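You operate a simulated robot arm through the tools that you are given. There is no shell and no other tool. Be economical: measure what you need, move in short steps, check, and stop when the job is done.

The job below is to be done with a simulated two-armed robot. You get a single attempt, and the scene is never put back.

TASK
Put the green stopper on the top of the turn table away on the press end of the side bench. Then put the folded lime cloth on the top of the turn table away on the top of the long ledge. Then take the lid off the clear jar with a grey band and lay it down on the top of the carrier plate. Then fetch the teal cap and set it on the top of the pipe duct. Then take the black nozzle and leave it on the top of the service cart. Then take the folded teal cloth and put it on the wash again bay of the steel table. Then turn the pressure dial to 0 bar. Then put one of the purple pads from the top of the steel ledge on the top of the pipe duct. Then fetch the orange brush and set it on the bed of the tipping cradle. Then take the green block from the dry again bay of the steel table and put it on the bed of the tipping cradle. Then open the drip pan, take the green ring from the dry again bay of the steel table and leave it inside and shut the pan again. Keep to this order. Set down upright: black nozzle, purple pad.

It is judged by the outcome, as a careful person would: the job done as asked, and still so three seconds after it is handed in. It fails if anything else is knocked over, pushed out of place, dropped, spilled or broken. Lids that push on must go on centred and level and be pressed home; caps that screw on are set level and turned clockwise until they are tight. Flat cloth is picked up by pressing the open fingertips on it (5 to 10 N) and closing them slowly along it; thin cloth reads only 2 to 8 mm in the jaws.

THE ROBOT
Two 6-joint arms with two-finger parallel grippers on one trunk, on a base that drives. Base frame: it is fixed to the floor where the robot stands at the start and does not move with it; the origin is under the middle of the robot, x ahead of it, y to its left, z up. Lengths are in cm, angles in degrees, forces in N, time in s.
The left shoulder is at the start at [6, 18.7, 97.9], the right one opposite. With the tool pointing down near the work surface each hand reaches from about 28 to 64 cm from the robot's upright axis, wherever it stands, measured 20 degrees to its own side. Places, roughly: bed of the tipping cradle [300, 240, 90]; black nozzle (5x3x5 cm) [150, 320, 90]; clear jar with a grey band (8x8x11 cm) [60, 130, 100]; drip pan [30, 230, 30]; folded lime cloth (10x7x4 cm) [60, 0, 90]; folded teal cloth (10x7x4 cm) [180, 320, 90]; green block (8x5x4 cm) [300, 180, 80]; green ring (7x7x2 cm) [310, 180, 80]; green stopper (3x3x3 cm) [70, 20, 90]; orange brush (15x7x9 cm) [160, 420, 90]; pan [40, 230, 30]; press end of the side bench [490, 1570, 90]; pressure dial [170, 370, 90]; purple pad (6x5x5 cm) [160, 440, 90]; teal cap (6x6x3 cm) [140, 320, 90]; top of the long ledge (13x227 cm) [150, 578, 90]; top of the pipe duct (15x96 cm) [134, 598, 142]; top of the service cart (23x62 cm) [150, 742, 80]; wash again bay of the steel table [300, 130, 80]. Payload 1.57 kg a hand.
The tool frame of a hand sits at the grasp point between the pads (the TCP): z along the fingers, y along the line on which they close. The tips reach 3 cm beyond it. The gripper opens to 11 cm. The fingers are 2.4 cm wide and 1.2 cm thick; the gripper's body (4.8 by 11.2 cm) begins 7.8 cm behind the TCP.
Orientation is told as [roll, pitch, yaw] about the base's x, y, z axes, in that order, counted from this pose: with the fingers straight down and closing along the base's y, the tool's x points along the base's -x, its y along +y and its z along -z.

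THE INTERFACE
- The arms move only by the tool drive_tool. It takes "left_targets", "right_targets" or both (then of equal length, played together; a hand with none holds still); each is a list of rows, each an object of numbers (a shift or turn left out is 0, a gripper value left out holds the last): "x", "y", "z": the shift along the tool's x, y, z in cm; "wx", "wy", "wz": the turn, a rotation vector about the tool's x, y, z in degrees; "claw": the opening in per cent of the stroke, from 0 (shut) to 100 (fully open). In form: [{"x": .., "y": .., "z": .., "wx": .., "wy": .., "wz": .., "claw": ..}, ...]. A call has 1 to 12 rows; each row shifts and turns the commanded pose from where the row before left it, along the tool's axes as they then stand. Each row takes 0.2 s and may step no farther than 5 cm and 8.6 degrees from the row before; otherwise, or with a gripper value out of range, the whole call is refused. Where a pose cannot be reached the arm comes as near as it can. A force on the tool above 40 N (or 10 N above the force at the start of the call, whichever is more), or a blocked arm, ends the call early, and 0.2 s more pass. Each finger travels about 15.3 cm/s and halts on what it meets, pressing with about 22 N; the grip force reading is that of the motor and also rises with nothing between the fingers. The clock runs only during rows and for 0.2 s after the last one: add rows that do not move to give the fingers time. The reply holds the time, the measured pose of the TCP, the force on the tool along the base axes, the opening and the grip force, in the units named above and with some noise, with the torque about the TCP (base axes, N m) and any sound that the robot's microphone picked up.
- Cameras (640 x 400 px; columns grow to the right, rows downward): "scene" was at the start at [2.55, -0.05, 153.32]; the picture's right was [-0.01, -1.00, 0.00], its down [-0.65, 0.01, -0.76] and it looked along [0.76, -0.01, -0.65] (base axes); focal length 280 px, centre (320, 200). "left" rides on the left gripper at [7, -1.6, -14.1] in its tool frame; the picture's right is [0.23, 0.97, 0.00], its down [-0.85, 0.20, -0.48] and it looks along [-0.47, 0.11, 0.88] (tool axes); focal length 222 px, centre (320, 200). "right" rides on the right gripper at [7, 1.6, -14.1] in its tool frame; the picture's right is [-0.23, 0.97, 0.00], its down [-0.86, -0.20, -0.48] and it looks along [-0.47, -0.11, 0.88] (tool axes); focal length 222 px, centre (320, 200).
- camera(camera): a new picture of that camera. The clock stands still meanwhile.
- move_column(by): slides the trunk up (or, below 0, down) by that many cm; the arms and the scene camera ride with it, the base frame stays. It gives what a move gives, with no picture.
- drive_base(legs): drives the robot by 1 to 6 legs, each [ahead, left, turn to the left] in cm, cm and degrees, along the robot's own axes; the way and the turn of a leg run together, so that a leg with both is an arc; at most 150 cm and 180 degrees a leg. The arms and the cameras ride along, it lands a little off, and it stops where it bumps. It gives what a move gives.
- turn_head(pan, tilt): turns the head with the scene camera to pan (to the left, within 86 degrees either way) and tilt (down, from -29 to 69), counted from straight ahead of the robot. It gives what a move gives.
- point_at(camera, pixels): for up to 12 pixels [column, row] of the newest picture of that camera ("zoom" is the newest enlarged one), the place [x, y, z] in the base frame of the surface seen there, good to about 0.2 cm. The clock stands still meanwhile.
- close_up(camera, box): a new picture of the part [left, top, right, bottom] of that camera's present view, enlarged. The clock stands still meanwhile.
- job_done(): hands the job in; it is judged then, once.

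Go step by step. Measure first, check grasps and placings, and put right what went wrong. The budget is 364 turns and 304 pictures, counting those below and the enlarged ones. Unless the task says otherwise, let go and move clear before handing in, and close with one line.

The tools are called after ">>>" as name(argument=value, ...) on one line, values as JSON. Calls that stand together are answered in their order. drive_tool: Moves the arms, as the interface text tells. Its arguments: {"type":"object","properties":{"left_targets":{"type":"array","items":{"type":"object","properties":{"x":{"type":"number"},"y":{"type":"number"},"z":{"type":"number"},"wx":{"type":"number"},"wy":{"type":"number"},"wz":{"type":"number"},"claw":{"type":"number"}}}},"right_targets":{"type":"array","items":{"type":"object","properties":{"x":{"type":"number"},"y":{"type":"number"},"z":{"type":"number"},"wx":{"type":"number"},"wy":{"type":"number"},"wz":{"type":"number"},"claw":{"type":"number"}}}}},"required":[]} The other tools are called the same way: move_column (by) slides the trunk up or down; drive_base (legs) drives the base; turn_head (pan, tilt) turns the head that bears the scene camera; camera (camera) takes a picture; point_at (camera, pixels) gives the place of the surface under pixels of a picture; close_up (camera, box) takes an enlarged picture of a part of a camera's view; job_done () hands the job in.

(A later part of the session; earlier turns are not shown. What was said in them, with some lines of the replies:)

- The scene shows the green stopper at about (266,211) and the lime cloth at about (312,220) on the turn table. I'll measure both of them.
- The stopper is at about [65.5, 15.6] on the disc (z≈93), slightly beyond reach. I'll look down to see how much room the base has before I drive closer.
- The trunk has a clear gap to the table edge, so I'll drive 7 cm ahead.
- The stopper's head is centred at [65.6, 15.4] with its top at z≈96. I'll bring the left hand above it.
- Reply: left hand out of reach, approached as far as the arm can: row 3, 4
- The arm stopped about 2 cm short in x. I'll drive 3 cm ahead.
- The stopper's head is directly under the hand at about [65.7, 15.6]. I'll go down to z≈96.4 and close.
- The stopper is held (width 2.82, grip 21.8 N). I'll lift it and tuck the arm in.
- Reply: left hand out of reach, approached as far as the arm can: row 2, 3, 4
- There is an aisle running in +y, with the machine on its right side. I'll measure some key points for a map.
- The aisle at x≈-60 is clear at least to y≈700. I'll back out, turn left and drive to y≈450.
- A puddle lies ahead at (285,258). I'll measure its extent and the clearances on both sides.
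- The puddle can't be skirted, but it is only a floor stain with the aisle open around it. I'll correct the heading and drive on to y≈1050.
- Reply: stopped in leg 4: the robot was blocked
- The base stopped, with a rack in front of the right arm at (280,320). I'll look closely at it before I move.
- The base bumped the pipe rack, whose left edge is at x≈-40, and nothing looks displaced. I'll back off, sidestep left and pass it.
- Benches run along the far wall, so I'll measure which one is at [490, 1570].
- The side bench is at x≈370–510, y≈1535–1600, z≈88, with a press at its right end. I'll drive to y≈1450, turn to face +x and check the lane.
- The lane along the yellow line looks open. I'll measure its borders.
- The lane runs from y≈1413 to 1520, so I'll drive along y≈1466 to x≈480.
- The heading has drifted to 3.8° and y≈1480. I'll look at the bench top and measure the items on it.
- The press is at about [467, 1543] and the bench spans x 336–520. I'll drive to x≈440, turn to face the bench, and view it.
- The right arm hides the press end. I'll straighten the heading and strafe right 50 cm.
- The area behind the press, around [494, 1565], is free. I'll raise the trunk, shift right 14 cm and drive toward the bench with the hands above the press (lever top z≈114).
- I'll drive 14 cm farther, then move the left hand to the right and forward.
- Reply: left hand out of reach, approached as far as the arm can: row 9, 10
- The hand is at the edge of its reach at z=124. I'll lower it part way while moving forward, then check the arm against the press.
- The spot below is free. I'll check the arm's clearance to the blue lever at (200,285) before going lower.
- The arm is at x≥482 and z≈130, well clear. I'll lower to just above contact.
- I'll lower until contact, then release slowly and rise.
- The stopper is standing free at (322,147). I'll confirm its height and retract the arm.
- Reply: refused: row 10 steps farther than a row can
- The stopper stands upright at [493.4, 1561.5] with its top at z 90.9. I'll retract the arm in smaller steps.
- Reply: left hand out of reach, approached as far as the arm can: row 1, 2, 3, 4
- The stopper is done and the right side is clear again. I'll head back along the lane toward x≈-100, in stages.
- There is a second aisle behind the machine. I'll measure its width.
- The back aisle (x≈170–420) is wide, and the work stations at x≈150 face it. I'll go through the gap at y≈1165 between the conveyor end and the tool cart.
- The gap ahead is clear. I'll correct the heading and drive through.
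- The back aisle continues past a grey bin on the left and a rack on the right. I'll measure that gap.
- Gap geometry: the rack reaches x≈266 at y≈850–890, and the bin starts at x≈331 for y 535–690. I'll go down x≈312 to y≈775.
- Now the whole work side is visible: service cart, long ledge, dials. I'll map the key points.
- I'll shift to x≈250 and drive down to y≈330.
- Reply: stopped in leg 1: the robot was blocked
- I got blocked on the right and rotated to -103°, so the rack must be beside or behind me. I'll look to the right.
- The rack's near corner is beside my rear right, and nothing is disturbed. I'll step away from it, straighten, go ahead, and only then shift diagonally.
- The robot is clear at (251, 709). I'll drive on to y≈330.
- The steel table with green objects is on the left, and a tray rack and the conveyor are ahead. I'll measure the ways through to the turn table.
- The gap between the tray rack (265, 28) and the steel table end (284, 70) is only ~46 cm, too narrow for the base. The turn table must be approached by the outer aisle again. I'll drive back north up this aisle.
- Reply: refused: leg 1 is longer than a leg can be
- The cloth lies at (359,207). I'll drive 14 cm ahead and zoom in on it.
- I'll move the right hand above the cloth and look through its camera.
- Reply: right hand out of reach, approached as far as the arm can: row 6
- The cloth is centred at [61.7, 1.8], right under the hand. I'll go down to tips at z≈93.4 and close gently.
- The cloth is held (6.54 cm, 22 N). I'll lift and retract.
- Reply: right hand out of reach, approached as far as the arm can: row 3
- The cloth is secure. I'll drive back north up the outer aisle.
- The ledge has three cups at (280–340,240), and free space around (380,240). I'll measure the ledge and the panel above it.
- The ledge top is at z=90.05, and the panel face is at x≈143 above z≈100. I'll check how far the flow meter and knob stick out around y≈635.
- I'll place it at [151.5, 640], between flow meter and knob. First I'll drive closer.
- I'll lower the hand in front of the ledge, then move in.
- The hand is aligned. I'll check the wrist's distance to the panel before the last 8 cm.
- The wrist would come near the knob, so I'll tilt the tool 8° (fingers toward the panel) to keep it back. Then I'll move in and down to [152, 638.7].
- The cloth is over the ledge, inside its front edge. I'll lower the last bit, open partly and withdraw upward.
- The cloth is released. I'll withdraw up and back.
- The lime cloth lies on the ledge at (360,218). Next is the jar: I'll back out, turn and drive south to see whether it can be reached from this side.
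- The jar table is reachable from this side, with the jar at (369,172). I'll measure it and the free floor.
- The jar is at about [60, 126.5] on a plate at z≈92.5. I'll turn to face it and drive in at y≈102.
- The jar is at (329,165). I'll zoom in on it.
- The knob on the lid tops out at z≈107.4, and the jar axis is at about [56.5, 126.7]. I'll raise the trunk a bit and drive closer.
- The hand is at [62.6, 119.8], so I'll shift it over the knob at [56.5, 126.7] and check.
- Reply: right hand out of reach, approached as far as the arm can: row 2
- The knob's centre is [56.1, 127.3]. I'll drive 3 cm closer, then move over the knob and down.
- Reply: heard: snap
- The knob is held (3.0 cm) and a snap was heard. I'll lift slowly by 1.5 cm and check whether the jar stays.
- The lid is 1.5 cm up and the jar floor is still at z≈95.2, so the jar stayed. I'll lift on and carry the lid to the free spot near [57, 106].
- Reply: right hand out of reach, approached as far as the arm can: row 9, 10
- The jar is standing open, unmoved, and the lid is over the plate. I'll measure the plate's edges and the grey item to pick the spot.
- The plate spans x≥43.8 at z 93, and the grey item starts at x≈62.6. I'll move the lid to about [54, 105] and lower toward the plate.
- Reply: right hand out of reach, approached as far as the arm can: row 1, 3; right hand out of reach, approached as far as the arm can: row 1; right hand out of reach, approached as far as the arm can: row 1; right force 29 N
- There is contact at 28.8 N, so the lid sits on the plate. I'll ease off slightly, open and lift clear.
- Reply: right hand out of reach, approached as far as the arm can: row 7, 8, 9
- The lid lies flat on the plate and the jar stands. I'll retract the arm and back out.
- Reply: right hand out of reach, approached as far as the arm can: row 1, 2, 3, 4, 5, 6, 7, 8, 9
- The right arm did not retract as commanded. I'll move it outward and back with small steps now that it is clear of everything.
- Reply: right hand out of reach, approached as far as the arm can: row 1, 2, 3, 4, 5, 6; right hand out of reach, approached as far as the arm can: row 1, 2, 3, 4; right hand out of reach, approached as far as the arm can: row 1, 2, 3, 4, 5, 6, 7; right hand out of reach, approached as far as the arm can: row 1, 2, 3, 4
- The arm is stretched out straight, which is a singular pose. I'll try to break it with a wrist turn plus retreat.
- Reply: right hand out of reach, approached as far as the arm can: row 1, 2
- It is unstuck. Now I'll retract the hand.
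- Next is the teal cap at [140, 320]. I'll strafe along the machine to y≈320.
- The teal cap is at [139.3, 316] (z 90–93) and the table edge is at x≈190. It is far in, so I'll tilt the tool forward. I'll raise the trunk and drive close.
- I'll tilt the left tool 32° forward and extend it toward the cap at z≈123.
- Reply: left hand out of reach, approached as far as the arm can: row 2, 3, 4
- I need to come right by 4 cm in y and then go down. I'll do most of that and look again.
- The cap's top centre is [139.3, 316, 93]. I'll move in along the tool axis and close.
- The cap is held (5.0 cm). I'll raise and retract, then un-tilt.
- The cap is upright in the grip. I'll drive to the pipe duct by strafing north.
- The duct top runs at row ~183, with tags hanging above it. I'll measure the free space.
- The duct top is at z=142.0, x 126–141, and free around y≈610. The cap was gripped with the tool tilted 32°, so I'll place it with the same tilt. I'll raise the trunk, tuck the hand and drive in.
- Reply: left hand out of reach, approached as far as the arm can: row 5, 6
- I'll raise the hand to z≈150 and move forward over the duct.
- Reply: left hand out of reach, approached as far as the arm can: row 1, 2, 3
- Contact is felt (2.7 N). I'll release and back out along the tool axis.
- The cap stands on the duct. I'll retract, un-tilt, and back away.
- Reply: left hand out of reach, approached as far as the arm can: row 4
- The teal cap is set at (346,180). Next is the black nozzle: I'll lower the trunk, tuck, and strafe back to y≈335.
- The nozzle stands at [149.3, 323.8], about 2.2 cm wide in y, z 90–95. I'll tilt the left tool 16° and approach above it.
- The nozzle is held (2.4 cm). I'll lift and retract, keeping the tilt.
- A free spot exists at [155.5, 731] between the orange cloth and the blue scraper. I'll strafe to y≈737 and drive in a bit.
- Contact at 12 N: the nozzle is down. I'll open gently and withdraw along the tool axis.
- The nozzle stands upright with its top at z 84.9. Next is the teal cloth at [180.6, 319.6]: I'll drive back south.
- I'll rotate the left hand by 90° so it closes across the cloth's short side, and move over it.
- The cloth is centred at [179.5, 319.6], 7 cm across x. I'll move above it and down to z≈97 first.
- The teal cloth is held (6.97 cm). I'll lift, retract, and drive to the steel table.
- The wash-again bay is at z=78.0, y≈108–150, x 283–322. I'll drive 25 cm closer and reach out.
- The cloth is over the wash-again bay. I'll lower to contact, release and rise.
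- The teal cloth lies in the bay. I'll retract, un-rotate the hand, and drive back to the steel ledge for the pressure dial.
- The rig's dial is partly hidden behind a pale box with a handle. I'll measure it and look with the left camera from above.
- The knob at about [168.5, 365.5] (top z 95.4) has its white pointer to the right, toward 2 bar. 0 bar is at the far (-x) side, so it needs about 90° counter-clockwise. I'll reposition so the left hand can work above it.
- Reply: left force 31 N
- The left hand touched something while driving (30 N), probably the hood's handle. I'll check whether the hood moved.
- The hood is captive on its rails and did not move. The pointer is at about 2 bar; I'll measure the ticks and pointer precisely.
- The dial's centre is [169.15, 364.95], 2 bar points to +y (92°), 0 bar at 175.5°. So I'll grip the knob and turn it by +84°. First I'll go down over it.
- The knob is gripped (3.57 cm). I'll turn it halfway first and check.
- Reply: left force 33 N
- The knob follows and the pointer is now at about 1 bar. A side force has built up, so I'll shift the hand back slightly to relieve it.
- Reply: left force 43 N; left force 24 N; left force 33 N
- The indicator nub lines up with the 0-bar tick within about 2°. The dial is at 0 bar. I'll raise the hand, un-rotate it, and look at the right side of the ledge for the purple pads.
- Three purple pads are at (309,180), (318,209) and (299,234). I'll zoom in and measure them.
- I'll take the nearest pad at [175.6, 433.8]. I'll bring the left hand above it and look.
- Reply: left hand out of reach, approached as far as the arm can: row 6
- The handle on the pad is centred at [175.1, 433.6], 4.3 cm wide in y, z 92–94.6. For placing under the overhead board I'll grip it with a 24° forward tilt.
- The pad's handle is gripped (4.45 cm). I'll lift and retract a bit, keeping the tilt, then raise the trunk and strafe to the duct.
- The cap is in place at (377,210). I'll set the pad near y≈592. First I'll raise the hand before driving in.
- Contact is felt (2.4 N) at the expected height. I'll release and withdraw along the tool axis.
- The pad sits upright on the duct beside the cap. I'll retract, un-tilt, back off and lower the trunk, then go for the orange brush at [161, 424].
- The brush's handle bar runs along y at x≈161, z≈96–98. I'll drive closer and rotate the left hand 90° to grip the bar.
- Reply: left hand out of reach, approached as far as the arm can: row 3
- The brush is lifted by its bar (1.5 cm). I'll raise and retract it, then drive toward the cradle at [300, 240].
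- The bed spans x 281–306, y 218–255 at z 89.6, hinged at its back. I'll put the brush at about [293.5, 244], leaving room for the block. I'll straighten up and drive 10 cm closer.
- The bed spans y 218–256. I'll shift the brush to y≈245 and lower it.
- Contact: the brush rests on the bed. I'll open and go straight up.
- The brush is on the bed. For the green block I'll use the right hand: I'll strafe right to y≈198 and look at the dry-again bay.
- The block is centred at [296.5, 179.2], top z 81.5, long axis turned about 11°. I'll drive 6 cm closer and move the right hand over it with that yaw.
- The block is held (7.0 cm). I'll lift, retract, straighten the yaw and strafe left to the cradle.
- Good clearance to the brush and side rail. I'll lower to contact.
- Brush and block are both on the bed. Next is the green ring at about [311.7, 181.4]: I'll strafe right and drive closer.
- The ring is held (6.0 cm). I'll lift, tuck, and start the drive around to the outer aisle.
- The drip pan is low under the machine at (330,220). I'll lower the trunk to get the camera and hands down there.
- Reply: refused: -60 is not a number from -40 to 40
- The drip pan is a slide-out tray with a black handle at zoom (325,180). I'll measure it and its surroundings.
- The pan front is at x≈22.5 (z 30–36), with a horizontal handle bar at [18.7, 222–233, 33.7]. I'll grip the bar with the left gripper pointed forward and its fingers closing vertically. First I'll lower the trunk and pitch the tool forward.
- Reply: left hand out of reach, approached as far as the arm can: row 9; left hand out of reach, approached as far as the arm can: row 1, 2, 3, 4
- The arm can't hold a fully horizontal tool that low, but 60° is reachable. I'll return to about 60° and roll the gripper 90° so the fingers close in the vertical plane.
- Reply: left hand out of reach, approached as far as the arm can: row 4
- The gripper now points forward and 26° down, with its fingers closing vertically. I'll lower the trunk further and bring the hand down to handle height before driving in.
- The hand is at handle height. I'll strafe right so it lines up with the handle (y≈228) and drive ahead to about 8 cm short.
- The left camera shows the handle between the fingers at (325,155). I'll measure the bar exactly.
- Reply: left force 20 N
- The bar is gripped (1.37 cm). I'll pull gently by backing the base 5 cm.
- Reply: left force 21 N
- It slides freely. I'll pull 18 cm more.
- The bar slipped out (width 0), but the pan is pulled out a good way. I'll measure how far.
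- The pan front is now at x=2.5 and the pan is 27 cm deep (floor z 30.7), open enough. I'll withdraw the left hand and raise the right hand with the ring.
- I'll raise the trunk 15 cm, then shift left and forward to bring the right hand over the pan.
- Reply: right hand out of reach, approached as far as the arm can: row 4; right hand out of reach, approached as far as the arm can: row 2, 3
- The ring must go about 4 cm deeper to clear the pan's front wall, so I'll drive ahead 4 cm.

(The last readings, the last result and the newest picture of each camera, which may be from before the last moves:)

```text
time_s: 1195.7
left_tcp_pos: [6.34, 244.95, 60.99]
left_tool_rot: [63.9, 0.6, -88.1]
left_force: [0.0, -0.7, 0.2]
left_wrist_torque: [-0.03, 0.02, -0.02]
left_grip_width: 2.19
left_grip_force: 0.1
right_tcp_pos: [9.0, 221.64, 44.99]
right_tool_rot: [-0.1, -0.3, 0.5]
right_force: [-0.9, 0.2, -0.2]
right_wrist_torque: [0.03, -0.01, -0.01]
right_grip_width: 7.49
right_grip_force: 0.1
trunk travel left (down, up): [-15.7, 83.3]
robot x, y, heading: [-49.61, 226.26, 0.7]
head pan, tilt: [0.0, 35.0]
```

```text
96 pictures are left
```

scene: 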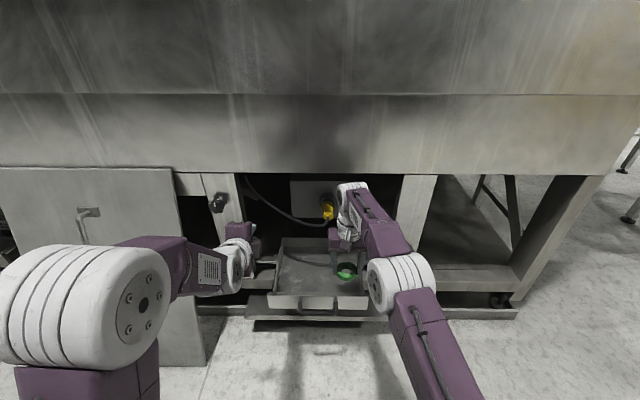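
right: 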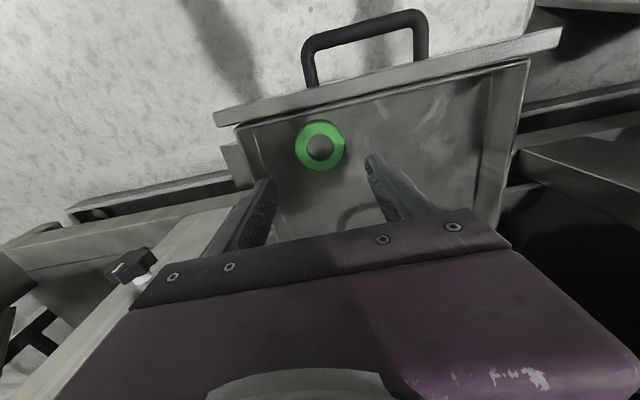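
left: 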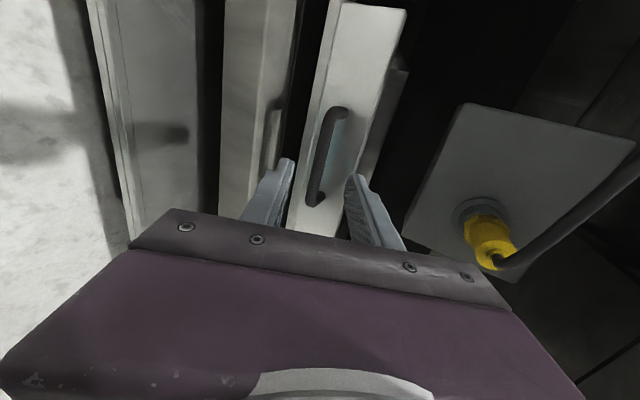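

The ring lies flat in the pan. To shut it I'll grip the bar again with the left hand and push. First I'll retract the right arm and line up.

>>> drive_tool(right_targets=[{"z": -4}, {"z": -4}, {"z": -4, "x": 2}, {"x": 4}, {"x": 4}, {"x": 4}, {"x": 4}, {"x": 4}, {}])

>>> drive_base(legs=[[-24, 0, -0.7], [0, -16.5, 0]])

>>> move_column(by=-15)

>>> drive_tool(left_targets=[{"y": -3.6, "z": 1.75, "claw": 52}, {"y": -3.6, "z": 1.75}, {"y": -3.4, "z": 1.65}, {}])

>>> camera(camera="left")

```text
time_s: 1197.7
left_tcp_pos: [6.27, 244.95, 60.96]
left_tool_rot: [63.9, 0.8, -88.1]
left_force: [-0.4, 0.1, 0.0]
left_wrist_torque: [0.02, 0.0, 0.02]
left_grip_width: 2.2
left_grip_force: 0.1
right_tcp_pos: [-14.72, 220.99, 56.42]
right_tool_rot: [-0.1, -0.3, 0.7]
right_force: [1.3, 0.0, 0.7]
right_wrist_torque: [0.01, 0.0, -0.03]
right_grip_width: 7.47
right_grip_force: 0.0
right hand out of reach, approached as far as the arm can: row 1, 2
trunk travel left (down, up): [-15.7, 83.3]
robot x, y, heading: [-49.15, 226.29, 0.9]
head pan, tilt: [0.0, 35.0]
```

```text
time_s: 1200.5
left_tcp_pos: [-17.5, 228.17, 60.97]
left_tool_rot: [63.8, 0.6, -88.9]
left_force: [0.0, 0.6, 0.6]
left_wrist_torque: [0.03, -0.03, 0.02]
left_grip_width: 2.22
left_grip_force: 0.1
right_tcp_pos: [-39.06, 204.31, 56.46]
right_tool_rot: [-0.2, -0.3, -0.1]
right_force: [0.0, 0.1, 0.1]
right_wrist_torque: [0.01, 0.0, 0.01]
right_grip_width: 7.47
right_grip_force: 0.1
trunk travel left (down, up): [-15.7, 83.3]
robot x, y, heading: [-73.5, 210.15, 0.1]
head pan, tilt: [0.0, 35.0]
```

```text
time_s: 1202.2
left_tcp_pos: [-17.54, 228.17, 45.97]
left_tool_rot: [63.9, 0.7, -88.7]
left_force: [0.2, 0.3, 0.3]
left_wrist_torque: [0.01, -0.05, -0.01]
left_grip_width: 2.19
left_grip_force: 0.1
right_tcp_pos: [-38.95, 204.29, 41.38]
right_tool_rot: [-0.1, -0.3, -0.1]
right_force: [0.7, -0.7, -0.2]
right_wrist_torque: [-0.03, 0.01, -0.01]
right_grip_width: 7.47
right_grip_force: 0.1
trunk travel left (down, up): [-0.7, 98.3]
robot x, y, heading: [-73.61, 210.17, 0.1]
head pan, tilt: [0.0, 35.0]
```

```text
time_s: 1203.2
left_tcp_pos: [-17.7, 228.56, 34.01]
left_tool_rot: [63.9, 0.8, -88.9]
left_force: [0.1, 0.2, -0.4]
left_wrist_torque: [-0.01, -0.01, 0.01]
left_grip_width: 5.7
left_grip_force: 0.0
right_tcp_pos: [-39.06, 204.4, 41.5]
right_tool_rot: [-0.3, -0.2, -0.2]
right_force: [-0.1, -0.3, 0.0]
right_wrist_torque: [0.02, 0.0, -0.06]
right_grip_width: 7.48
right_grip_force: 0.0
trunk travel left (down, up): [-0.7, 98.3]
robot x, y, heading: [-73.69, 210.05, -0.3]
head pan, tilt: [0.0, 35.0]
```

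```text
95 pictures are left
```

left: 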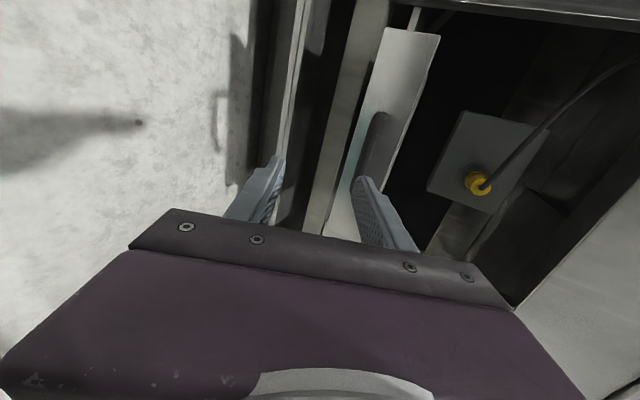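

>>> point_at(camera="left", pixels=[[372, 140], [365, 165], [380, 120], [405, 60], [350, 190], [410, 20]])

>>> camera(camera="scene")

```text
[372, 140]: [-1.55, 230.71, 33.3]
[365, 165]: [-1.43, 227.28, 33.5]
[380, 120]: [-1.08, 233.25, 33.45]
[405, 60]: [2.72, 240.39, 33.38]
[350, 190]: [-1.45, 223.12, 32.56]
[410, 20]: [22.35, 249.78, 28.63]
```

```text
94 pictures are left
```

scene: 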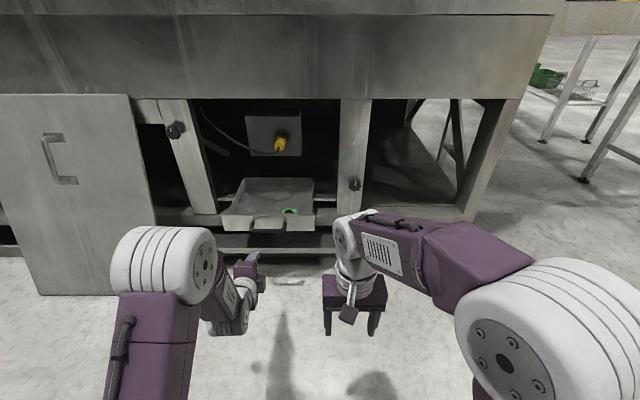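

The bar is at x≈-1.0 and the ring is in the pan. I'll drive ahead 10 cm and take the bar between the fingers.

>>> drive_base(legs=[[10, 0, 0]])

>>> drive_tool(left_targets=[{"z": 2.5, "y": 1.2}, {"z": 2.4, "y": 1.15}, {}])

>>> close_up(camera="left", box=[230, 60, 430, 220])

```text
time_s: 1204.4
left_tcp_pos: [-7.9, 228.5, 34.04]
left_tool_rot: [63.9, 0.7, -88.9]
left_force: [0.4, 0.8, -0.3]
left_wrist_torque: [-0.02, -0.02, -0.01]
left_grip_width: 5.74
left_grip_force: 0.1
right_tcp_pos: [-29.04, 204.39, 41.44]
right_tool_rot: [-0.3, -0.3, -0.1]
right_force: [0.4, 0.7, 0.5]
right_wrist_torque: [0.0, 0.0, -0.03]
right_grip_width: 7.47
right_grip_force: 0.0
trunk travel left (down, up): [-0.7, 98.3]
robot x, y, heading: [-63.38, 210.47, 0.1]
head pan, tilt: [0.0, 35.0]
```

```text
time_s: 1205.2
left_tcp_pos: [-2.37, 228.64, 34.04]
left_tool_rot: [64.0, 0.7, -88.9]
left_force: [-0.1, 0.3, 0.0]
left_wrist_torque: [0.0, 0.01, 0.01]
left_grip_width: 5.71
left_grip_force: 0.0
right_tcp_pos: [-29.0, 204.31, 41.44]
right_tool_rot: [-0.1, -0.3, -0.1]
right_force: [0.9, 0.6, 0.5]
right_wrist_torque: [0.01, 0.01, -0.02]
right_grip_width: 7.51
right_grip_force: 0.0
trunk travel left (down, up): [-0.7, 98.3]
robot x, y, heading: [-63.61, 210.43, 0.0]
head pan, tilt: [0.0, 35.0]
```

```text
2.50 times, centred on (330, 140) of left
```

zoom: 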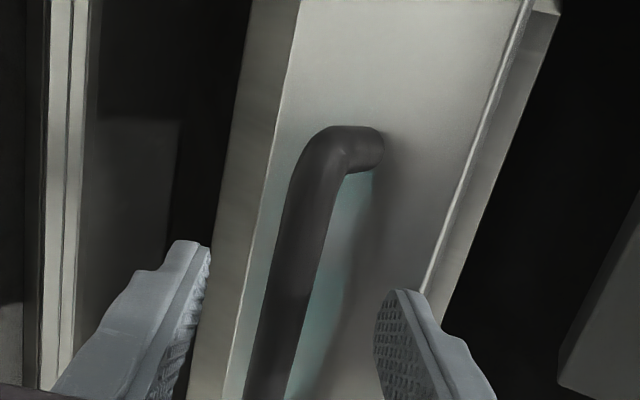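

>>> drive_tool(left_targets=[{"y": -0.2, "z": 0.5}, {"claw": 35}, {"claw": 20}, {"claw": 0}, {}, {}])

>>> drive_base(legs=[[9, 0, 0], [8, 0, 0]])

>>> camera(camera="scene")

>>> camera(camera="left")

```text
time_s: 1206.6
left_tcp_pos: [-2.08, 228.6, 33.55]
left_tool_rot: [64.0, 0.7, -89.0]
left_force: [-1.9, -0.7, -3.9]
left_wrist_torque: [-0.44, 0.06, 0.44]
left_grip_width: 1.38
left_grip_force: 30.3
right_tcp_pos: [-29.03, 204.31, 41.4]
right_tool_rot: [-0.1, -0.2, -0.2]
right_force: [0.1, 0.0, -0.5]
right_wrist_torque: [-0.02, -0.03, 0.0]
right_grip_width: 7.48
right_grip_force: 0.2
trunk travel left (down, up): [-0.7, 98.3]
robot x, y, heading: [-63.5, 210.79, -0.0]
head pan, tilt: [0.0, 35.0]
```

```text
time_s: 1208.3
left_tcp_pos: [14.8, 228.48, 33.71]
left_tool_rot: [63.9, 0.5, -88.9]
left_force: [-0.9, 26.3, -5.1]
left_wrist_torque: [-0.47, 0.08, 0.65]
left_grip_width: 1.42
left_grip_force: 30.3
right_tcp_pos: [-12.32, 204.33, 41.48]
right_tool_rot: [-0.2, -0.2, -0.3]
right_force: [-0.4, 0.3, 0.2]
right_wrist_torque: [-0.01, -0.01, 0.02]
right_grip_width: 7.46
right_grip_force: 0.1
trunk travel left (down, up): [-0.7, 98.3]
robot x, y, heading: [-46.76, 210.23, -0.3]
head pan, tilt: [0.0, 35.0]
```

```text
92 pictures are left
```

scene: 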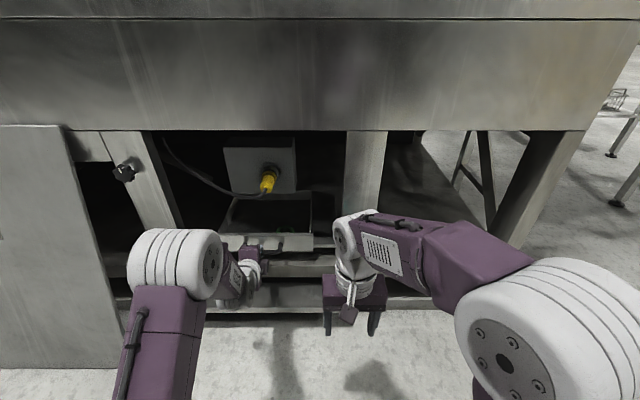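

```text
91 pictures are left
```

left: 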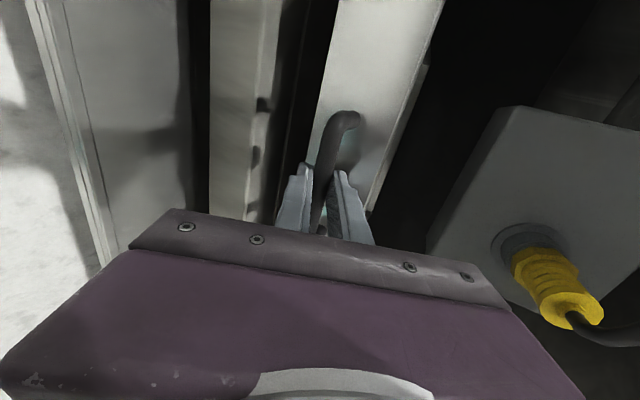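

About 3 cm remain. I'll push the rest with the arm in small steps until it stops.

>>> drive_tool(left_targets=[{"z": 0.9, "y": 0.44}, {"z": 0.9, "y": 0.44}, {"z": 0.7, "y": 0.34}, {"z": 0.4, "y": 0.2}, {}])

>>> point_at(camera="left", pixels=[[400, 40]])

>>> camera(camera="left")

```text
time_s: 1209.5
left_tcp_pos: [17.88, 228.47, 33.49]
left_tool_rot: [63.7, 0.7, -89.0]
left_force: [-26.2, -8.4, -1.9]
left_wrist_torque: [-0.61, 0.19, 0.13]
left_grip_width: 1.36
left_grip_force: 30.5
right_tcp_pos: [-12.47, 204.19, 41.46]
right_tool_rot: [0.0, -0.3, -0.4]
right_force: [-0.9, -0.3, -0.8]
right_wrist_torque: [0.01, 0.05, 0.02]
right_grip_width: 7.46
right_grip_force: 0.1
trunk travel left (down, up): [-0.7, 98.3]
robot x, y, heading: [-46.86, 210.38, -0.3]
head pan, tilt: [0.0, 35.0]
```

```text
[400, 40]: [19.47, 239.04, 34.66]
```

```text
90 pictures are left
```

left: 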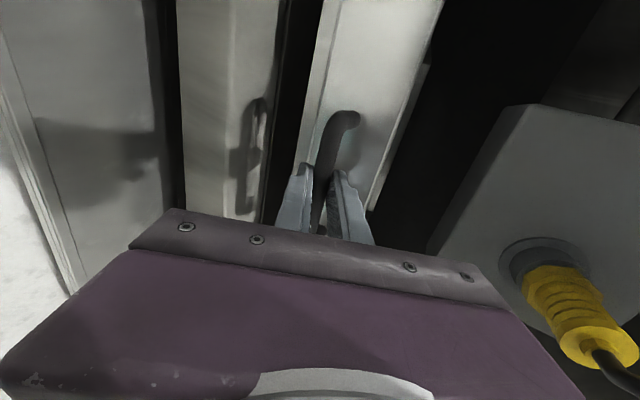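

>>> point_at(camera="left", pixels=[[400, 40], [380, 120], [345, 60]])

>>> drive_tool(left_targets=[{"z": 0.4, "y": 0.2}, {}])

```text
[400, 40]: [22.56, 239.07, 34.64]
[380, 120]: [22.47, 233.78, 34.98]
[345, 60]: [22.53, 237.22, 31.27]
```

```text
time_s: 1210.1
left_tcp_pos: [18.33, 228.51, 33.31]
left_tool_rot: [63.5, 0.7, -89.0]
left_force: [-32.3, -6.0, -7.6]
left_wrist_torque: [-0.4, 0.25, 0.21]
left_grip_width: 1.35
left_grip_force: 30.3
right_tcp_pos: [-12.37, 204.19, 41.39]
right_tool_rot: [-0.1, -0.2, -0.3]
right_force: [-1.0, 0.6, -0.6]
right_wrist_torque: [0.02, 0.02, 0.0]
right_grip_width: 7.46
right_grip_force: 0.1
trunk travel left (down, up): [-0.7, 98.3]
robot x, y, heading: [-46.5, 209.92, -0.3]
head pan, tilt: [0.0, 35.0]
```

The front face is back at x=22.5, as it was at the start, so the pan is shut. I'll release and withdraw straight back.

>>> drive_tool(left_targets=[{"z": -0.4, "y": -0.2}, {"claw": 30}, {"claw": 52}, {}, {"z": -3, "y": -1.4}, {"z": -3, "y": -1.0}, {"z": -3}, {}])

>>> drive_base(legs=[[-35, 0, 0]])

>>> camera(camera="scene")

>>> close_up(camera="scene", box=[200, 90, 400, 260])

```text
time_s: 1211.9
left_tcp_pos: [8.96, 228.21, 35.4]
left_tool_rot: [63.9, 0.6, -88.9]
left_force: [0.1, 0.3, 0.7]
left_wrist_torque: [0.0, -0.02, -0.01]
left_grip_width: 5.73
left_grip_force: 0.0
right_tcp_pos: [-12.37, 204.2, 41.48]
right_tool_rot: [-0.1, -0.2, -0.4]
right_force: [-0.2, 0.3, -0.3]
right_wrist_torque: [0.02, -0.04, -0.01]
right_grip_width: 7.49
right_grip_force: 0.0
trunk travel left (down, up): [-0.7, 98.3]
robot x, y, heading: [-47.22, 210.14, -0.3]
head pan, tilt: [0.0, 35.0]
```

```text
time_s: 1214.2
left_tcp_pos: [-25.14, 228.38, 35.31]
left_tool_rot: [63.8, 0.6, -88.8]
left_force: [0.1, 0.6, -0.3]
left_wrist_torque: [0.02, 0.0, -0.01]
left_grip_width: 5.73
left_grip_force: 0.1
right_tcp_pos: [-46.43, 204.25, 41.41]
right_tool_rot: [-0.2, -0.4, -0.2]
right_force: [0.3, 0.1, -0.5]
right_wrist_torque: [-0.01, -0.01, 0.01]
right_grip_width: 7.47
right_grip_force: 0.1
trunk travel left (down, up): [-0.7, 98.3]
robot x, y, heading: [-80.85, 210.28, -0.1]
head pan, tilt: [0.0, 35.0]
```

```text
89 pictures are left
```

scene: 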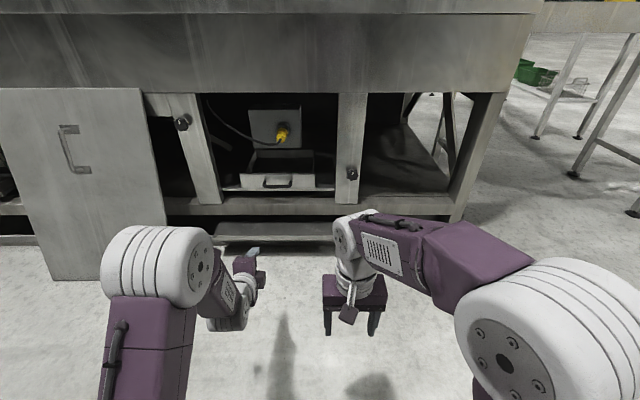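

```text
2.35 times, centred on (300, 175) of scene
```

zoom: 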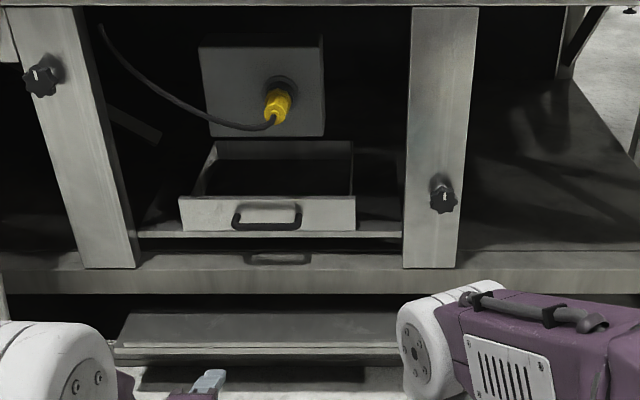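

The pan is shut with its face back at x≈22.5 and the ring inside. Both hands are clear, and all eleven steps are done in order.

>>> job_done()

```text
The job is handed in.
```

All eleven steps were done in the order given and the job is handed in, with the black nozzle and purple pad set down upright; I bumped a pipe rack, a tool rack and a hood handle lightly, and nothing looked moved.
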